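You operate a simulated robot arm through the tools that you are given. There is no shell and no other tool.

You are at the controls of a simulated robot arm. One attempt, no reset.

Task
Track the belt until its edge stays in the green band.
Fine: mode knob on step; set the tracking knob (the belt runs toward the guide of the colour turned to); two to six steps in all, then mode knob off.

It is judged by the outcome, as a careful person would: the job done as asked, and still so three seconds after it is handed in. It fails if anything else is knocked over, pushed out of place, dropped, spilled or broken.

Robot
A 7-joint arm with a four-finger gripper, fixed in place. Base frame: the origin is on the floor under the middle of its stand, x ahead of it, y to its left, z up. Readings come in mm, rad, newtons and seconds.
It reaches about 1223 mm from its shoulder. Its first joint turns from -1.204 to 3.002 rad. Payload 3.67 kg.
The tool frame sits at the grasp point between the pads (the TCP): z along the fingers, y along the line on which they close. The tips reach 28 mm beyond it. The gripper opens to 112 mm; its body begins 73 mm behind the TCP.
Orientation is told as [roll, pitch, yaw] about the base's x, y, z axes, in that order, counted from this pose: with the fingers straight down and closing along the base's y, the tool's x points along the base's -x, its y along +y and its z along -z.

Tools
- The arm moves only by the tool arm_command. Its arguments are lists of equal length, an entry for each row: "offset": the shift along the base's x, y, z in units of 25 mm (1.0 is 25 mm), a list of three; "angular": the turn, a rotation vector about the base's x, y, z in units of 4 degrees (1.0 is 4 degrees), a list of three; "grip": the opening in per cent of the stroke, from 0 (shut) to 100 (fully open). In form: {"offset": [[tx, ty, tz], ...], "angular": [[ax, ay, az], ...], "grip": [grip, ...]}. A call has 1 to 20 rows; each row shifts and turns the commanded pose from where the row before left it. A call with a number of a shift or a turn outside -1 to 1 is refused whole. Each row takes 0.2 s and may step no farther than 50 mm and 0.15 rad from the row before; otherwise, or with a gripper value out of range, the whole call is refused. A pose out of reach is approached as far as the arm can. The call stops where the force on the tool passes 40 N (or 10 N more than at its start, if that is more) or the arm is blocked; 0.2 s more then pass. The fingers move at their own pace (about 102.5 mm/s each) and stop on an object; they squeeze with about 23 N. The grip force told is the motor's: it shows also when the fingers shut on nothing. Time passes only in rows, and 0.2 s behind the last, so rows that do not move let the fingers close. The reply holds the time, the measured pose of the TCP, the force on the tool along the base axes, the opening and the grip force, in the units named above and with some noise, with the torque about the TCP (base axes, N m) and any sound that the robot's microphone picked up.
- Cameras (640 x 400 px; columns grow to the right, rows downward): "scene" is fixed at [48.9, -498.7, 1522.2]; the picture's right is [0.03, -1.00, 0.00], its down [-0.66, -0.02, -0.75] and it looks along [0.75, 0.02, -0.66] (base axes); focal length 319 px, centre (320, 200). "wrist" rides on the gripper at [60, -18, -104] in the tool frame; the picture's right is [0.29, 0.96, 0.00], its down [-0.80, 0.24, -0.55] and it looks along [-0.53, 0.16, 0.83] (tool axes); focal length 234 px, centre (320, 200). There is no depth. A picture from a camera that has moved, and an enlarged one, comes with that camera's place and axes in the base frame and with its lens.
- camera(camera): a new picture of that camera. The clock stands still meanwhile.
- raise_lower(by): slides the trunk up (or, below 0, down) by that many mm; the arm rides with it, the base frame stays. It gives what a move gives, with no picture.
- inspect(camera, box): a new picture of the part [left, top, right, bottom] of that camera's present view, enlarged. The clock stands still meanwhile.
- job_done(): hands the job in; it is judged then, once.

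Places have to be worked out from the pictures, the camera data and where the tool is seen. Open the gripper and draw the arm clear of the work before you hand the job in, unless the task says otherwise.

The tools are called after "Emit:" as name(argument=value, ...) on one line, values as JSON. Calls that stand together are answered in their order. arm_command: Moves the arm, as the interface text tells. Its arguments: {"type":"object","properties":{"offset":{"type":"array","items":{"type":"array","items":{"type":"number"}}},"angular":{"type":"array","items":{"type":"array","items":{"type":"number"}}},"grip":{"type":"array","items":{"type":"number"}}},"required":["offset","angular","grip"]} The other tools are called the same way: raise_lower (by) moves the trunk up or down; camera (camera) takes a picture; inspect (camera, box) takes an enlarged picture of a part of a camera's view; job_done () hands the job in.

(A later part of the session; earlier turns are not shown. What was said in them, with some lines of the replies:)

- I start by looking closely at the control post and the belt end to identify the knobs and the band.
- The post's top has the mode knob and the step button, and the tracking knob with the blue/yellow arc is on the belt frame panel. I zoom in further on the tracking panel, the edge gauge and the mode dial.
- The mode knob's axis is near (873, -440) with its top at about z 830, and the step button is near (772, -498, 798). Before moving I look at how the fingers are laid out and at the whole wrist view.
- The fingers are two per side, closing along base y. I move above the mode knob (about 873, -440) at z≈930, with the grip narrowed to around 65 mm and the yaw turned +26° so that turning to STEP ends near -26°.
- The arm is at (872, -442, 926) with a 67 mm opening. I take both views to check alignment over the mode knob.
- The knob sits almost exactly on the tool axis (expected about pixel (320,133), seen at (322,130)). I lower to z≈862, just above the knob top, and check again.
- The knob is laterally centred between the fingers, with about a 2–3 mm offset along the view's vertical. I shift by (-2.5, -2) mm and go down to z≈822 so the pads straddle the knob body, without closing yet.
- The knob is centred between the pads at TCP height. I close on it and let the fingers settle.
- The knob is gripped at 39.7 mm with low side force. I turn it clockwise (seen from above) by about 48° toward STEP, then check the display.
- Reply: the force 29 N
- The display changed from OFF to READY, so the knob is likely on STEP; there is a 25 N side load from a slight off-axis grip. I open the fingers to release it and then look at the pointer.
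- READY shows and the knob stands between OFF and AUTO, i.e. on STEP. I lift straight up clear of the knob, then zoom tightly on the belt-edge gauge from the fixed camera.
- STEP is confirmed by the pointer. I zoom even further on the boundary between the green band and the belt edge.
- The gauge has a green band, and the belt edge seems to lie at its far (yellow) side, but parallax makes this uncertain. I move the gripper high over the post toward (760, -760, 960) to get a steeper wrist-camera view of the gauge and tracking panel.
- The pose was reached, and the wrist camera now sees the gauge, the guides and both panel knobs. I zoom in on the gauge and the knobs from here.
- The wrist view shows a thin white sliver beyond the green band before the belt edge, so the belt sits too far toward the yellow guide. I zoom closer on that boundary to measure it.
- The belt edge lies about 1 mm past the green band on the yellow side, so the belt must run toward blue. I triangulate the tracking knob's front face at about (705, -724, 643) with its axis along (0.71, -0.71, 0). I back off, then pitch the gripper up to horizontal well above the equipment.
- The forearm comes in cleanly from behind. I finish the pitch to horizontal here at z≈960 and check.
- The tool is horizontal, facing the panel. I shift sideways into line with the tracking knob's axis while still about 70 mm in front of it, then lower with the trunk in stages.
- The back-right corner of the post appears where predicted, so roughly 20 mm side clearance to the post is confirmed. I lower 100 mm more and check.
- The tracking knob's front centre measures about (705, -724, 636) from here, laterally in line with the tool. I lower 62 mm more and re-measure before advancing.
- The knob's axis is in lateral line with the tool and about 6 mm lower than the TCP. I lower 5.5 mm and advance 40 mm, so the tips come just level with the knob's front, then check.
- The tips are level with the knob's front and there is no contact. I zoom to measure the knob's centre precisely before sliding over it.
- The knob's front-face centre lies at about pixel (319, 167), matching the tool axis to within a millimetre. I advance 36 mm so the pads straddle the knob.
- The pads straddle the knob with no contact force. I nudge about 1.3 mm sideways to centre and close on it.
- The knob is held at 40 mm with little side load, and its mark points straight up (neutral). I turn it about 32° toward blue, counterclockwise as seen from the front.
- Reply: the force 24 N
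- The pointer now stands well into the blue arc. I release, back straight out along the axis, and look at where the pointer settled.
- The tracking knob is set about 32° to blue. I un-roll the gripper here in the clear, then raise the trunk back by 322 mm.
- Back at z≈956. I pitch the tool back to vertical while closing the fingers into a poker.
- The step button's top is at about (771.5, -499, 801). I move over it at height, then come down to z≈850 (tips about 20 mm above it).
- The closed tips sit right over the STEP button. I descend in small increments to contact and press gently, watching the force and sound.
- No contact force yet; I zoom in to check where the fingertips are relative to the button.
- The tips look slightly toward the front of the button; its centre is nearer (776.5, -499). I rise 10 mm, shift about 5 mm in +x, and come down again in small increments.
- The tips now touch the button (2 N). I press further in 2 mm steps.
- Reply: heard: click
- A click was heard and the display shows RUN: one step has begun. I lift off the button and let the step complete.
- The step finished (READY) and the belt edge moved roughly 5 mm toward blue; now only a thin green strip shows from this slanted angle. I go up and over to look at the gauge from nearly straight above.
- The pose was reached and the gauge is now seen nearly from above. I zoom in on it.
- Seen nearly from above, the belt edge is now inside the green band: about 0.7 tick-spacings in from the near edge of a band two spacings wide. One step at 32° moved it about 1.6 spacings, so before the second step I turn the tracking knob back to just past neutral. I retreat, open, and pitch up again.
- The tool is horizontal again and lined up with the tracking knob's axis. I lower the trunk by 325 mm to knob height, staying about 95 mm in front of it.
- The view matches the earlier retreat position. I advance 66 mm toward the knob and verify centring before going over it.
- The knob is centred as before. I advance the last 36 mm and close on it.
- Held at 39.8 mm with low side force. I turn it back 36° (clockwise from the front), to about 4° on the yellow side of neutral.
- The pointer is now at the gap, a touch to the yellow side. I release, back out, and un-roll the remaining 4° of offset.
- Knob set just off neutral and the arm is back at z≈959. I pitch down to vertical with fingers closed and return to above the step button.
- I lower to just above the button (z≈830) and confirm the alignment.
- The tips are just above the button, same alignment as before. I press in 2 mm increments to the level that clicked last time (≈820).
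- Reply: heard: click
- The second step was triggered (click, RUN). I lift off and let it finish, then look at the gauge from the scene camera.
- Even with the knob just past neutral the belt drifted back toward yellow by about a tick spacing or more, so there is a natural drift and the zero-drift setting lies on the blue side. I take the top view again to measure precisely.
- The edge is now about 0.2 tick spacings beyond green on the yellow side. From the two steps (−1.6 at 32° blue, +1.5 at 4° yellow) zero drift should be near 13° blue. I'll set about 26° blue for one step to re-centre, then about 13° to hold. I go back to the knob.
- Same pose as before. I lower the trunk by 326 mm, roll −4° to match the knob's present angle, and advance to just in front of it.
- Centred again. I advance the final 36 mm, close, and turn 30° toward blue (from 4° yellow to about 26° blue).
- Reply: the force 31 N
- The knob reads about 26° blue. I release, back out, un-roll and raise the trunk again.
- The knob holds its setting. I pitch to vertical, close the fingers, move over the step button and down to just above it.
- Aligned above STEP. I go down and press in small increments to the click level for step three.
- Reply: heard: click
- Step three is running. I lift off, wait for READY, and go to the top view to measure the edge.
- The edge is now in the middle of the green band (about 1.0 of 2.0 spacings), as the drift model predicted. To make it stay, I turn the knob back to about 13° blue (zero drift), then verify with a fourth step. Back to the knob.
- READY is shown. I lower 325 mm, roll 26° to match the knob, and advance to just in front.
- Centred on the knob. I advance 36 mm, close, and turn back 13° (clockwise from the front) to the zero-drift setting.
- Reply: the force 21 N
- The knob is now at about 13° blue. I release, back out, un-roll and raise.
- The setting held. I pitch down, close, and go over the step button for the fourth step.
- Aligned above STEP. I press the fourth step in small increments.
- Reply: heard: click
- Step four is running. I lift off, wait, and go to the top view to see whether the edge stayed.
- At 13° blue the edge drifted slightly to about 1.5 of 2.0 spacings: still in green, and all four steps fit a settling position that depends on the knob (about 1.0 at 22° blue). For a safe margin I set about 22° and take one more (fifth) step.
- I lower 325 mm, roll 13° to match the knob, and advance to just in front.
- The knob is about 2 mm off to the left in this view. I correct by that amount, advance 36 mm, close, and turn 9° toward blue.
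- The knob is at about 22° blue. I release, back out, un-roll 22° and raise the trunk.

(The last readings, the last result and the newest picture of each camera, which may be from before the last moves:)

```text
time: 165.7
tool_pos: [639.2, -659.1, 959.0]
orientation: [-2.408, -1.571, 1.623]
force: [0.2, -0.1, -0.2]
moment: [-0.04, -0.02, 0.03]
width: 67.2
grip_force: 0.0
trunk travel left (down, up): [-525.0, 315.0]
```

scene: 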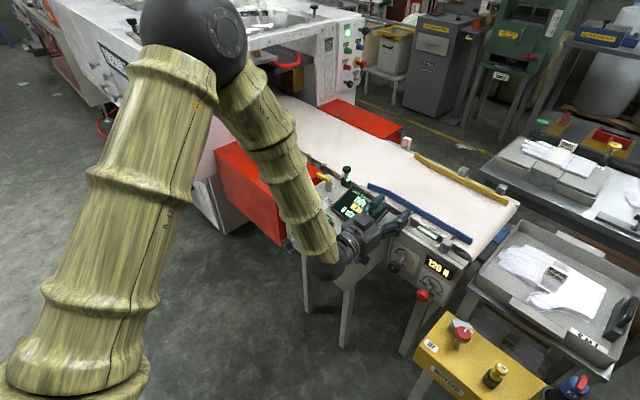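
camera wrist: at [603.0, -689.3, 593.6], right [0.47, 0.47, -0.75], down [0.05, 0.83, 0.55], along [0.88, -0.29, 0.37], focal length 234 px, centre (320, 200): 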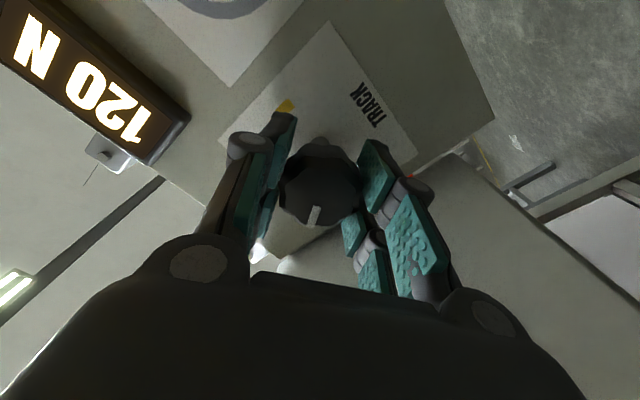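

The setting held at about 22° blue. I pitch down, close, and return above STEP.

Emit:
arm_command(offset=[[0, 0, 0], [0, 0, 0], [0, 0, 0], [0, 0, 0], [0, 0, 0], [0, 0, 0], [0, 0, 0], [0, 0, 0], [0, 0, 0], [0, 0, 0], [0, 0, 0], [0, 0, 0], [0, 0, 0], [0, 0, 0], [0, 0, 0], [0, 0, 0]], angular=[[0.994, 0.994, 0], [0.994, 0.994, 0], [0.994, 0.994, 0], [0.994, 0.994, 0], [0.994, 0.994, 0], [0.994, 0.994, 0], [0.994, 0.994, 0], [0.994, 0.994, 0], [0.994, 0.994, 0], [0.994, 0.994, 0], [0.994, 0.994, 0], [0.994, 0.994, 0], [0.994, 0.994, 0], [0.994, 0.994, 0], [0.994, 0.994, 0], [0.994, 0.994, 0]], grip=[50, 40, 30, 20, 10, 5, 2, 2, 2, 2, 2, 2, 2, 2, 2, 2])

Emit:
arm_command(offset=[[0.79, 0.91, 0], [0.79, 0.91, 0], [0.79, 0.91, 0], [0.79, 0.91, 0], [0.79, 0.91, 0], [0.79, 0.91, 0], [0.79, 0.91, 0], [0, 0, -1], [0, 0, -1], [0, 0, -1], [0, 0, -1], [0, 0, -0.4], [0, 0, 0]], angular=[[0, 0, 0], [0, 0, 0], [0, 0, 0], [0, 0, 0], [0, 0, 0], [0, 0, 0], [0, 0, 0], [0, 0, 0], [0, 0, 0], [0, 0, 0], [0, 0, 0], [0, 0, 0], [0, 0, 0]], grip=[2, 2, 2, 2, 2, 2, 2, 2, 2, 2, 2, 2, 2])

Emit:
inspect(camera="scene", box=[310, 190, 360, 230])

```text
time: 169.1
tool_pos: [640.1, -660.0, 958.9]
orientation: [-0.001, 0.005, -0.785]
force: [-0.1, -0.9, -0.3]
moment: [0.01, 0.03, -0.01]
width: 2.4
grip_force: 0.0
trunk travel left (down, up): [-525.0, 315.0]
```

```text
time: 171.9
tool_pos: [775.9, -499.1, 850.2]
orientation: [-0.001, 0.001, -0.786]
force: [-0.6, 0.1, 0.2]
moment: [0.0, -0.01, -0.02]
width: 2.3
grip_force: 0.0
trunk travel left (down, up): [-525.0, 315.0]
```

```text
10.00 times, centred on (335, 210) of scene
camera zoom: at [48.9, -498.7, 1522.2], right [0.03, -1.0, 0.0], down [-0.66, -0.02, -0.75], along [0.75, 0.02, -0.66], focal length 3190 px, centre (170, 100)
```

zoom: 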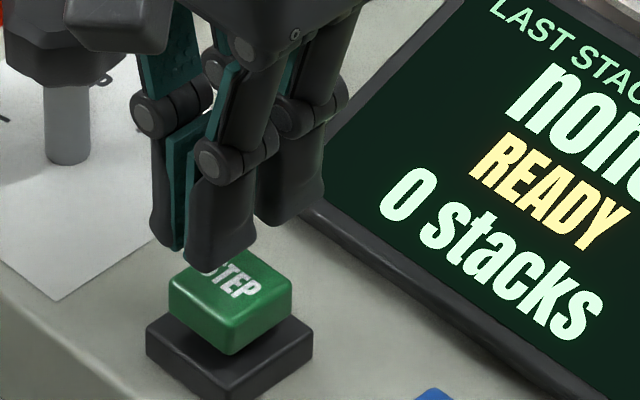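

Aligned above STEP, READY. I press for the fifth step in small increments.

Emit:
arm_command(offset=[[0, 0, -0.5], [0, 0, -0.38], [0, 0, -0.1], [0, 0, -0.08], [0, 0, -0.08]], angular=[[0, 0, 0], [0, 0, 0], [0, 0, 0], [0, 0, 0], [0, 0, 0]], grip=[2, 2, 2, 2, 2])

Emit:
inspect(camera="scene", box=[310, 180, 400, 240])

```text
time: 173.1
tool_pos: [777.5, -498.9, 822.9]
orientation: [0.001, -0.001, -0.783]
force: [0.1, -0.3, 2.9]
moment: [-0.02, 0.0, 0.03]
width: 5.9
grip_force: 35.5
trunk travel left (down, up): [-525.0, 315.0]
heard: click
```

```text
6.67 times, centred on (355, 210) of scene
camera zoom: at [48.9, -498.7, 1522.2], right [0.03, -1.0, 0.0], down [-0.66, -0.02, -0.75], along [0.75, 0.02, -0.66], focal length 2127 px, centre (87, 133)
```

zoom: 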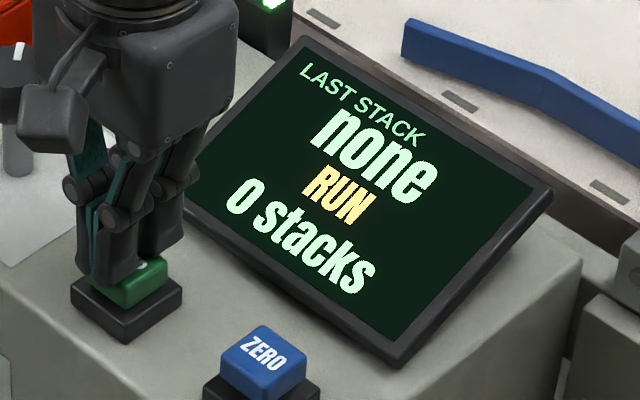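

Step five is running. I lift off, let it finish, and look from above again.

Emit:
arm_command(offset=[[0, 0, 0.3], [0, 0, 0.6], [0, 0, 0.22], [0, 0, 0], [0, 0, 0], [0, 0, 0], [0, 0, 0], [0, 0, 0], [0, 0, 0], [0, 0, 0], [0, 0, 0]], angular=[[0, 0, 0], [0, 0, 0], [0, 0, 0], [0, 0, 0], [0, 0, 0], [0, 0, 0], [0, 0, 0], [0, 0, 0], [0, 0, 0], [0, 0, 0], [0, 0, 0]], grip=[2, 2, 2, 2, 2, 2, 2, 2, 2, 2, 2])

Emit:
inspect(camera="scene", box=[310, 160, 450, 250])

Emit:
arm_command(offset=[[0, 0, 1], [0, 0, 1], [0, 0, 1], [0, 0, 1], [0, 0, 0.4], [0.09, -0.96, 0], [0.09, -0.96, 0], [0.09, -0.96, 0], [0.09, -0.96, 0], [0.09, -0.96, 0], [0.09, -0.96, 0], [0.09, -0.96, 0], [0.09, -0.96, 0], [0.09, -0.96, 0], [0.09, -0.96, 0], [0.09, -0.96, 0], [0.09, -0.96, 0], [0.09, -0.96, 0]], angular=[[0, 0, 0], [0, 0, 0], [0, 0, 0], [0, 0, 0], [0, 0, 0], [0, 0, 0], [0, 0, 0], [0, 0, 0], [0, 0, 0], [0, 0, 0], [0, 0, 0], [0, 0, 0], [0, 0, 0], [0, 0, 0], [0, 0, 0], [0, 0, 0], [0, 0, 0], [0, 0, 0]], grip=[2, 2, 2, 2, 2, 2, 2, 2, 2, 2, 2, 2, 2, 2, 2, 2, 2, 2])

Emit:
inspect(camera="wrist", box=[262, 66, 294, 86])

Emit:
inspect(camera="wrist", box=[300, 78, 332, 98])

```text
time: 175.5
tool_pos: [777.9, -498.8, 849.4]
orientation: [0.0, 0.0, -0.787]
force: [-0.4, -0.2, 0.3]
moment: [0.02, 0.0, -0.03]
width: 2.3
grip_force: 0.0
trunk travel left (down, up): [-525.0, 315.0]
```

```text
4.44 times, centred on (380, 205) of scene
camera zoom: at [48.9, -498.7, 1522.2], right [0.03, -1.0, 0.0], down [-0.66, -0.02, -0.75], along [0.75, 0.02, -0.66], focal length 1418 px, centre (53, 178)
```

zoom: 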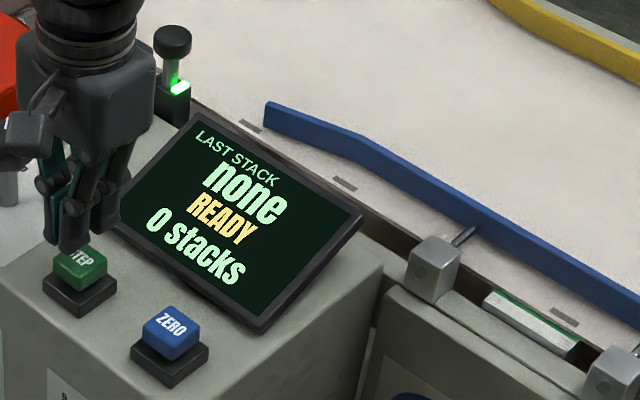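

```text
time: 179.3
tool_pos: [806.3, -812.4, 958.3]
orientation: [0.002, 0.004, -0.784]
force: [-0.6, 0.4, 0.0]
moment: [0.0, 0.02, 0.0]
width: 2.3
grip_force: 0.0
trunk travel left (down, up): [-525.0, 315.0]
```

```text
16.00 times, centred on (278, 76) of wrist
camera zoom: at [752.2, -783.2, 1062.9], right [0.47, 0.88, 0.0], down [0.73, -0.4, 0.55], along [0.49, -0.26, -0.83], focal length 3747 px, centre (992, 2184)
```

zoom: 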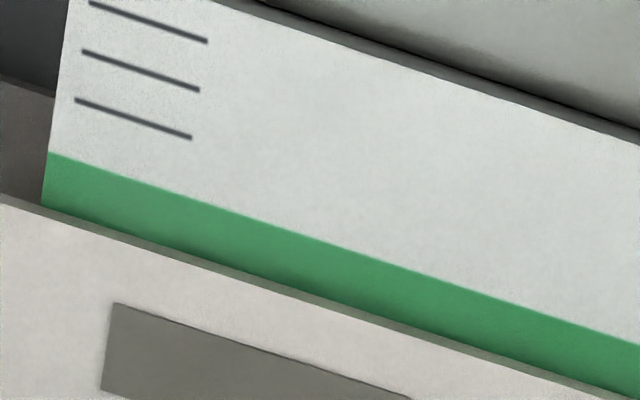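

```text
16.00 times, centred on (316, 88) of wrist
camera zoom: at [752.2, -783.2, 1062.9], right [0.47, 0.88, 0.0], down [0.73, -0.4, 0.55], along [0.49, -0.26, -0.83], focal length 3747 px, centre (384, 1992)
```

zoom: 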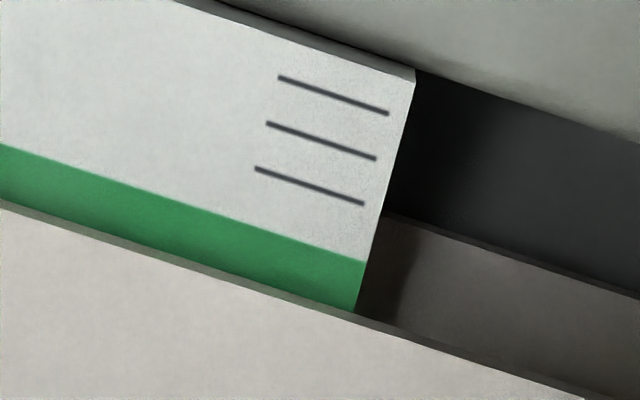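

The edge is again at the middle of the green band (about 1.07 of 2.0), exactly as the settling model predicted, so it stays there. Five steps in all. Now I go to the mode knob to turn it to OFF: over it at height, with matching yaw and open fingers.

Emit:
arm_command(offset=[[0.17, 0.99, 0], [0.17, 0.99, 0], [0.17, 0.99, 0], [0.17, 0.99, 0], [0.17, 0.99, 0], [0.17, 0.99, 0], [0.17, 0.99, 0], [0.17, 0.99, 0], [0.17, 0.99, 0], [0.17, 0.99, 0], [0.17, 0.99, 0], [0.17, 0.99, 0], [0.17, 0.99, 0], [0.17, 0.99, 0], [0.17, 0.99, 0], [0, 0, 0]], angular=[[0, 0, 0.38], [0, 0, 0.38], [0, 0, 0.38], [0, 0, 0.38], [0, 0, 0.38], [0, 0, 0.38], [0, 0, 0.38], [0, 0, 0.38], [0, 0, 0.38], [0, 0, 0.38], [0, 0, 0.38], [0, 0, 0.38], [0, 0, 0.38], [0, 0, 0.38], [0, 0, 0.38], [0, 0, 0]], grip=[2, 2, 2, 2, 2, 2, 2, 20, 40, 60, 60, 60, 60, 60, 60, 60])

Emit:
camera(camera="wrist")

```text
time: 182.7
tool_pos: [870.1, -438.6, 959.8]
orientation: [0.001, 0.001, -0.387]
force: [0.7, 1.4, 0.8]
moment: [-0.01, -0.01, 0.0]
width: 67.5
grip_force: 0.0
trunk travel left (down, up): [-525.0, 315.0]
```

```text
taken
camera wrist: at [808.4, -431.5, 1063.3], right [0.09, 1.0, 0.0], down [0.83, -0.08, 0.55], along [0.55, -0.05, -0.83], focal length 234 px, centre (320, 200)
```

wrist: 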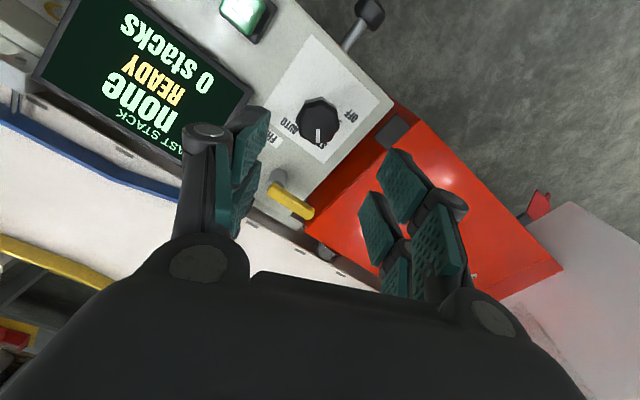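

The knob is nearly centred under the tool. I shift 2 mm in −y and lower to z≈862, then check.

Emit:
arm_command(offset=[[-0.02, -0.08, -1], [0, 0, -1], [0, 0, -1], [0, 0, -0.9], [0, 0, 0]], angular=[[0, 0, 0], [0, 0, 0], [0, 0, 0], [0, 0, 0], [0, 0, 0]], grip=[60, 60, 60, 60, 60])

Emit:
inspect(camera="wrist", box=[240, 90, 400, 230])

```text
time: 183.9
tool_pos: [868.0, -441.3, 862.4]
orientation: [-0.001, 0.0, -0.387]
force: [-0.8, 0.2, -0.1]
moment: [-0.02, 0.01, -0.01]
width: 67.3
grip_force: 0.0
trunk travel left (down, up): [-525.0, 315.0]
```

```text
2.86 times, centred on (320, 160) of wrist
camera zoom: at [805.9, -434.2, 966.0], right [0.09, 1.0, 0.0], down [0.83, -0.08, 0.55], along [0.55, -0.05, -0.83], focal length 669 px, centre (320, 314)
```

zoom: 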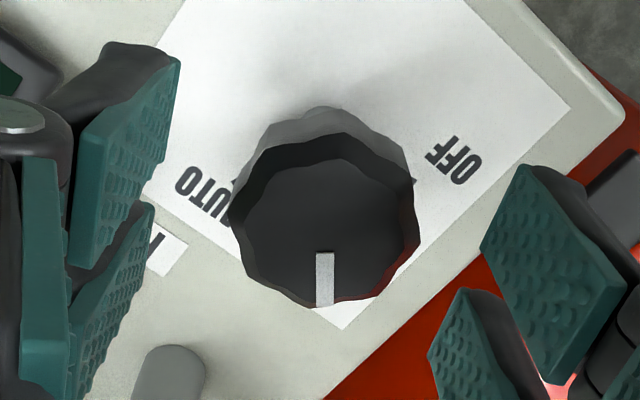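

Combining this with the earlier view puts the knob axis at about (871, -439). I shift (+3.5, +2) mm and go down to z≈824 around the knob.

Emit:
arm_command(offset=[[0.14, 0.08, 0], [0, 0, -0.5], [0, 0, -0.5], [0, 0, -0.54], [0, 0, 0]], angular=[[0, 0, 0], [0, 0, 0], [0, 0, 0], [0, 0, 0], [0, 0, 0]], grip=[60, 60, 60, 60, 60])

Emit:
camera(camera="wrist")

Emit:
inspect(camera="scene", box=[270, 140, 390, 230])

```text
time: 185.1
tool_pos: [872.2, -438.3, 824.2]
orientation: [0.002, -0.002, -0.388]
force: [0.2, 0.0, 1.2]
moment: [-0.04, 0.0, 0.01]
width: 67.2
grip_force: 0.0
trunk travel left (down, up): [-525.0, 315.0]
```

```text
taken
camera wrist: at [810.3, -431.8, 929.1], right [0.09, 1.0, 0.0], down [0.83, -0.08, 0.55], along [0.55, -0.05, -0.83], focal length 234 px, centre (320, 200)
```

wrist: 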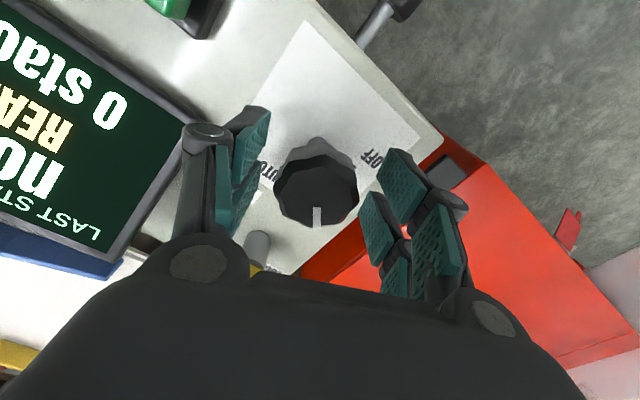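

```text
4.44 times, centred on (330, 185) of scene
camera zoom: at [48.9, -498.7, 1522.2], right [0.03, -1.0, 0.0], down [-0.66, -0.02, -0.75], along [0.75, 0.02, -0.66], focal length 1418 px, centre (276, 267)
```

zoom: 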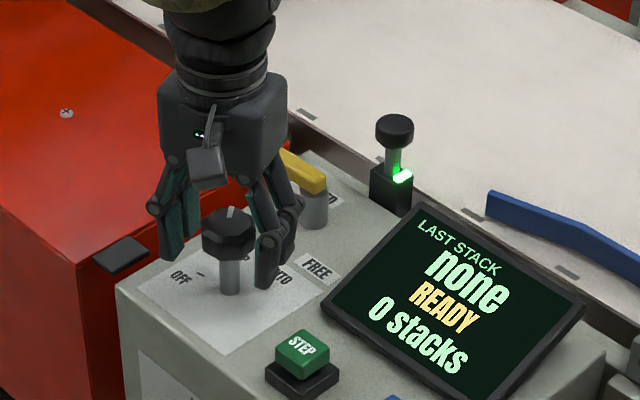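

The knob sits between the pads, about 1 mm off in y; I correct that and close.

Emit:
arm_command(offset=[[0, -0.05, 0], [0, 0, 0], [0, 0, 0], [0, 0, 0]], angular=[[0, 0, 0], [0, 0, 0], [0, 0, 0], [0, 0, 0]], grip=[60, 35, 10, 10])

```text
time: 186.1
tool_pos: [872.7, -440.9, 824.2]
orientation: [0.001, 0.0, -0.388]
force: [0.4, -0.7, 0.2]
moment: [0.05, 0.12, 0.02]
width: 39.4
grip_force: 44.7
trunk travel left (down, up): [-525.0, 315.0]
```

Gripped with no side load. I turn it 48° counterclockwise (from above) back to OFF.

Emit:
arm_command(offset=[[0, 0, 0], [0, 0, 0], [0, 0, 0], [0, 0, 0], [0, 0, 0], [0, 0, 0], [0, 0, 0], [0, 0, 0], [0, 0, 0], [0, 0, 0], [0, 0, 0], [0, 0, 0], [0, 0, 0]], angular=[[0, 0, 1], [0, 0, 1], [0, 0, 1], [0, 0, 1], [0, 0, 1], [0, 0, 1], [0, 0, 1], [0, 0, 1], [0, 0, 1], [0, 0, 1], [0, 0, 1], [0, 0, 1], [0, 0, 0]], grip=[10, 10, 10, 10, 10, 10, 10, 10, 10, 10, 10, 10, 10])

Emit:
inspect(camera="scene", box=[270, 140, 410, 250])

Emit:
camera(camera="wrist")

```text
time: 188.9
tool_pos: [872.1, -439.9, 824.1]
orientation: [-0.002, 0.0, 0.452]
force: [7.2, -0.8, 12.7]
moment: [0.11, 0.41, 0.02]
width: 39.6
grip_force: 44.8
trunk travel left (down, up): [-525.0, 315.0]
```

```text
3.64 times, centred on (340, 195) of scene
camera zoom: at [48.9, -498.7, 1522.2], right [0.03, -1.0, 0.0], down [-0.66, -0.02, -0.75], along [0.75, 0.02, -0.66], focal length 1160 px, centre (247, 218)
```

zoom: 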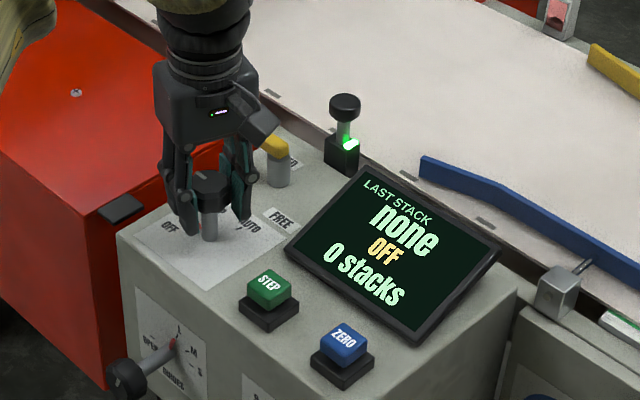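

```text
taken
camera wrist: at [826.5, -481.6, 928.5], right [-0.68, 0.74, 0.0], down [0.61, 0.56, 0.55], along [0.41, 0.38, -0.83], focal length 234 px, centre (320, 200)
```

wrist: 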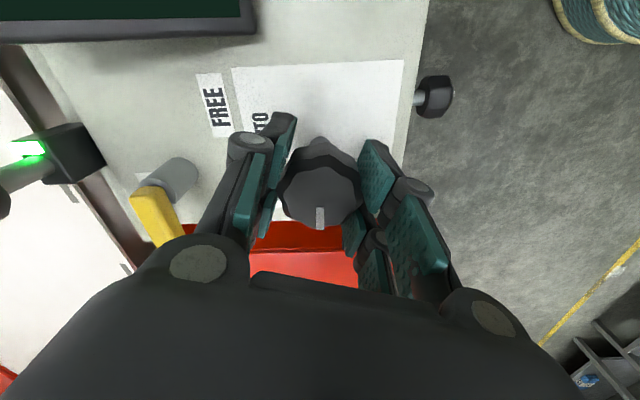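

The display reads OFF. I open the fingers, lift straight up, and confirm the pointer and the gauge.

Emit:
arm_command(offset=[[0, 0, 0], [0, 0, 0], [0, 0, 0], [0, 0, 0.5], [0, 0, 1], [0, 0, 1], [0, 0, 1], [0, 0, 1], [0, 0, 1], [0, 0, 1]], angular=[[0, 0, 0], [0, 0, 0], [0, 0, 0], [0, 0, 0], [0, 0, 0], [0, 0, 0], [0, 0, 0], [0, 0, 0], [0, 0, 0], [0, 0, 0]], grip=[50, 60, 60, 60, 60, 60, 60, 60, 60, 60])

Emit:
inspect(camera="scene", box=[285, 165, 405, 245])

Emit:
inspect(camera="scene", box=[290, 180, 340, 215])

Emit:
inspect(camera="scene", box=[412, 217, 444, 243])

```text
time: 191.1
tool_pos: [872.2, -440.6, 986.0]
orientation: [0.0, 0.001, 0.45]
force: [0.9, 0.2, 0.6]
moment: [-0.05, 0.01, -0.01]
width: 67.2
grip_force: 0.1
trunk travel left (down, up): [-525.0, 315.0]
```

```text
5.00 times, centred on (345, 205) of scene
camera zoom: at [48.9, -498.7, 1522.2], right [0.03, -1.0, 0.0], down [-0.66, -0.02, -0.75], along [0.75, 0.02, -0.66], focal length 1595 px, centre (195, 175)
```

zoom: 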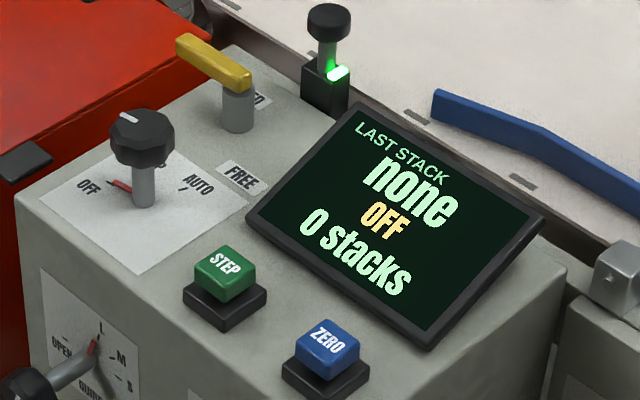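

```text
11.43 times, centred on (315, 198) of scene
camera zoom: at [48.9, -498.7, 1522.2], right [0.03, -1.0, 0.0], down [-0.66, -0.02, -0.75], along [0.75, 0.02, -0.66], focal length 3646 px, centre (377, 229)
```

zoom: 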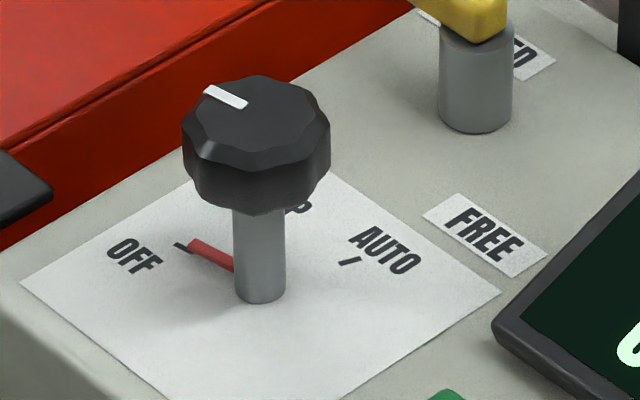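

```text
15.38 times, centred on (428, 230) of scene
camera zoom: at [48.9, -498.7, 1522.2], right [0.03, -1.0, 0.0], down [-0.66, -0.02, -0.75], along [0.75, 0.02, -0.66], focal length 4908 px, centre (-1342, -262)
```

zoom: 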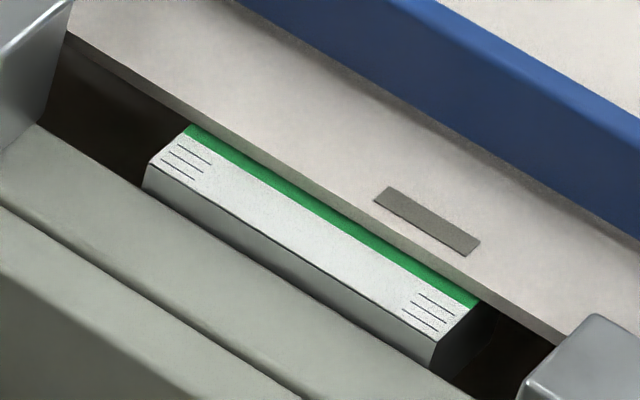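

The pointer is on OFF, the display reads OFF, and the belt edge sits in the green band. I open the gripper and withdraw up to the starting area.

Emit:
arm_command(offset=[[-0.4, 0.66, 1], [-0.4, 0.66, 1], [-0.4, 0.66, 1], [-0.4, 0.66, 1], [-0.4, 0.66, 1], [-0.4, 0.66, 0.8], [0, 0, 0]], angular=[[0, 0, -1], [0, 0, -1], [0, 0, -1], [0, 0, -1], [0, 0, -1], [0, 0, -1], [0, 0, 0]], grip=[70, 80, 90, 100, 100, 100, 100])

Emit:
camera(camera="scene")

Emit:
inspect(camera="scene", box=[340, 180, 460, 270])

```text
time: 192.7
tool_pos: [811.8, -341.5, 1131.7]
orientation: [0.002, 0.004, 0.032]
force: [0.5, 0.2, -1.6]
moment: [0.05, 0.0, 0.02]
width: 112.1
grip_force: 0.0
trunk travel left (down, up): [-525.0, 315.0]
```

```text
taken
```

scene: 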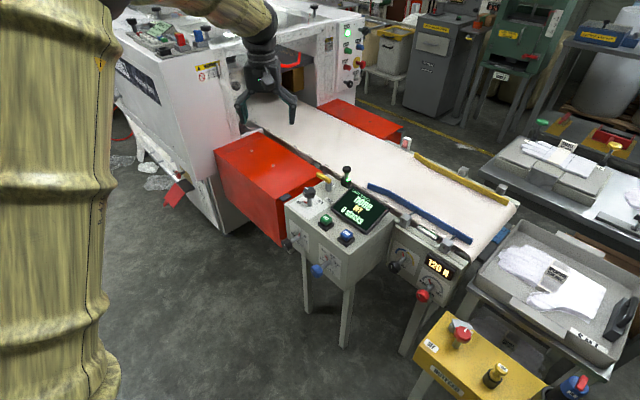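

```text
4.44 times, centred on (400, 225) of scene
camera zoom: at [48.9, -498.7, 1522.2], right [0.03, -1.0, 0.0], down [-0.66, -0.02, -0.75], along [0.75, 0.02, -0.66], focal length 1418 px, centre (-36, 89)
```

zoom: 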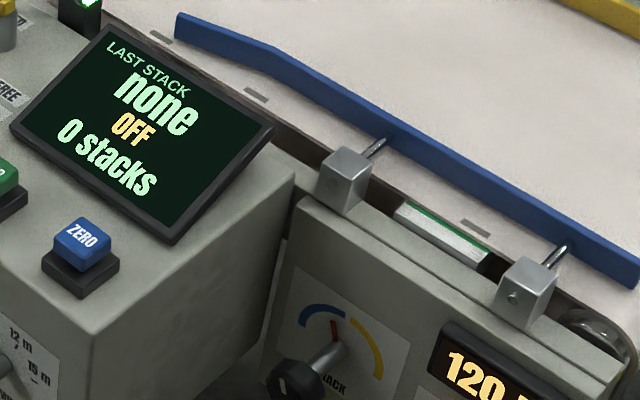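

The arm is clear, the gripper is open, the mode is OFF, and the belt edge rests in the green band after five steps with nothing else disturbed. I hand the job in.

Emit:
job_done()

```text
The job is handed in.
```

The belt edge is sitting near the middle of the green band, and the mode knob is back on OFF. I handed the job in; no verdict has come back yet.

- **Steps:** I used five of the allowed two to six.
- **Tracking knob:** I left it about 22° toward blue. At neutral the belt drifts toward the yellow guide. The five steps suggest each setting has its own resting point, and for 22° that point is close to the band's centre.
- **Not checked:** only one step was run at the final 22° setting. I have not confirmed with a second step that the edge holds there while running.
- **State of the cell:** the display reads OFF, the gripper is open and the arm is back near its start position. I saw nothing knocked over or moved.
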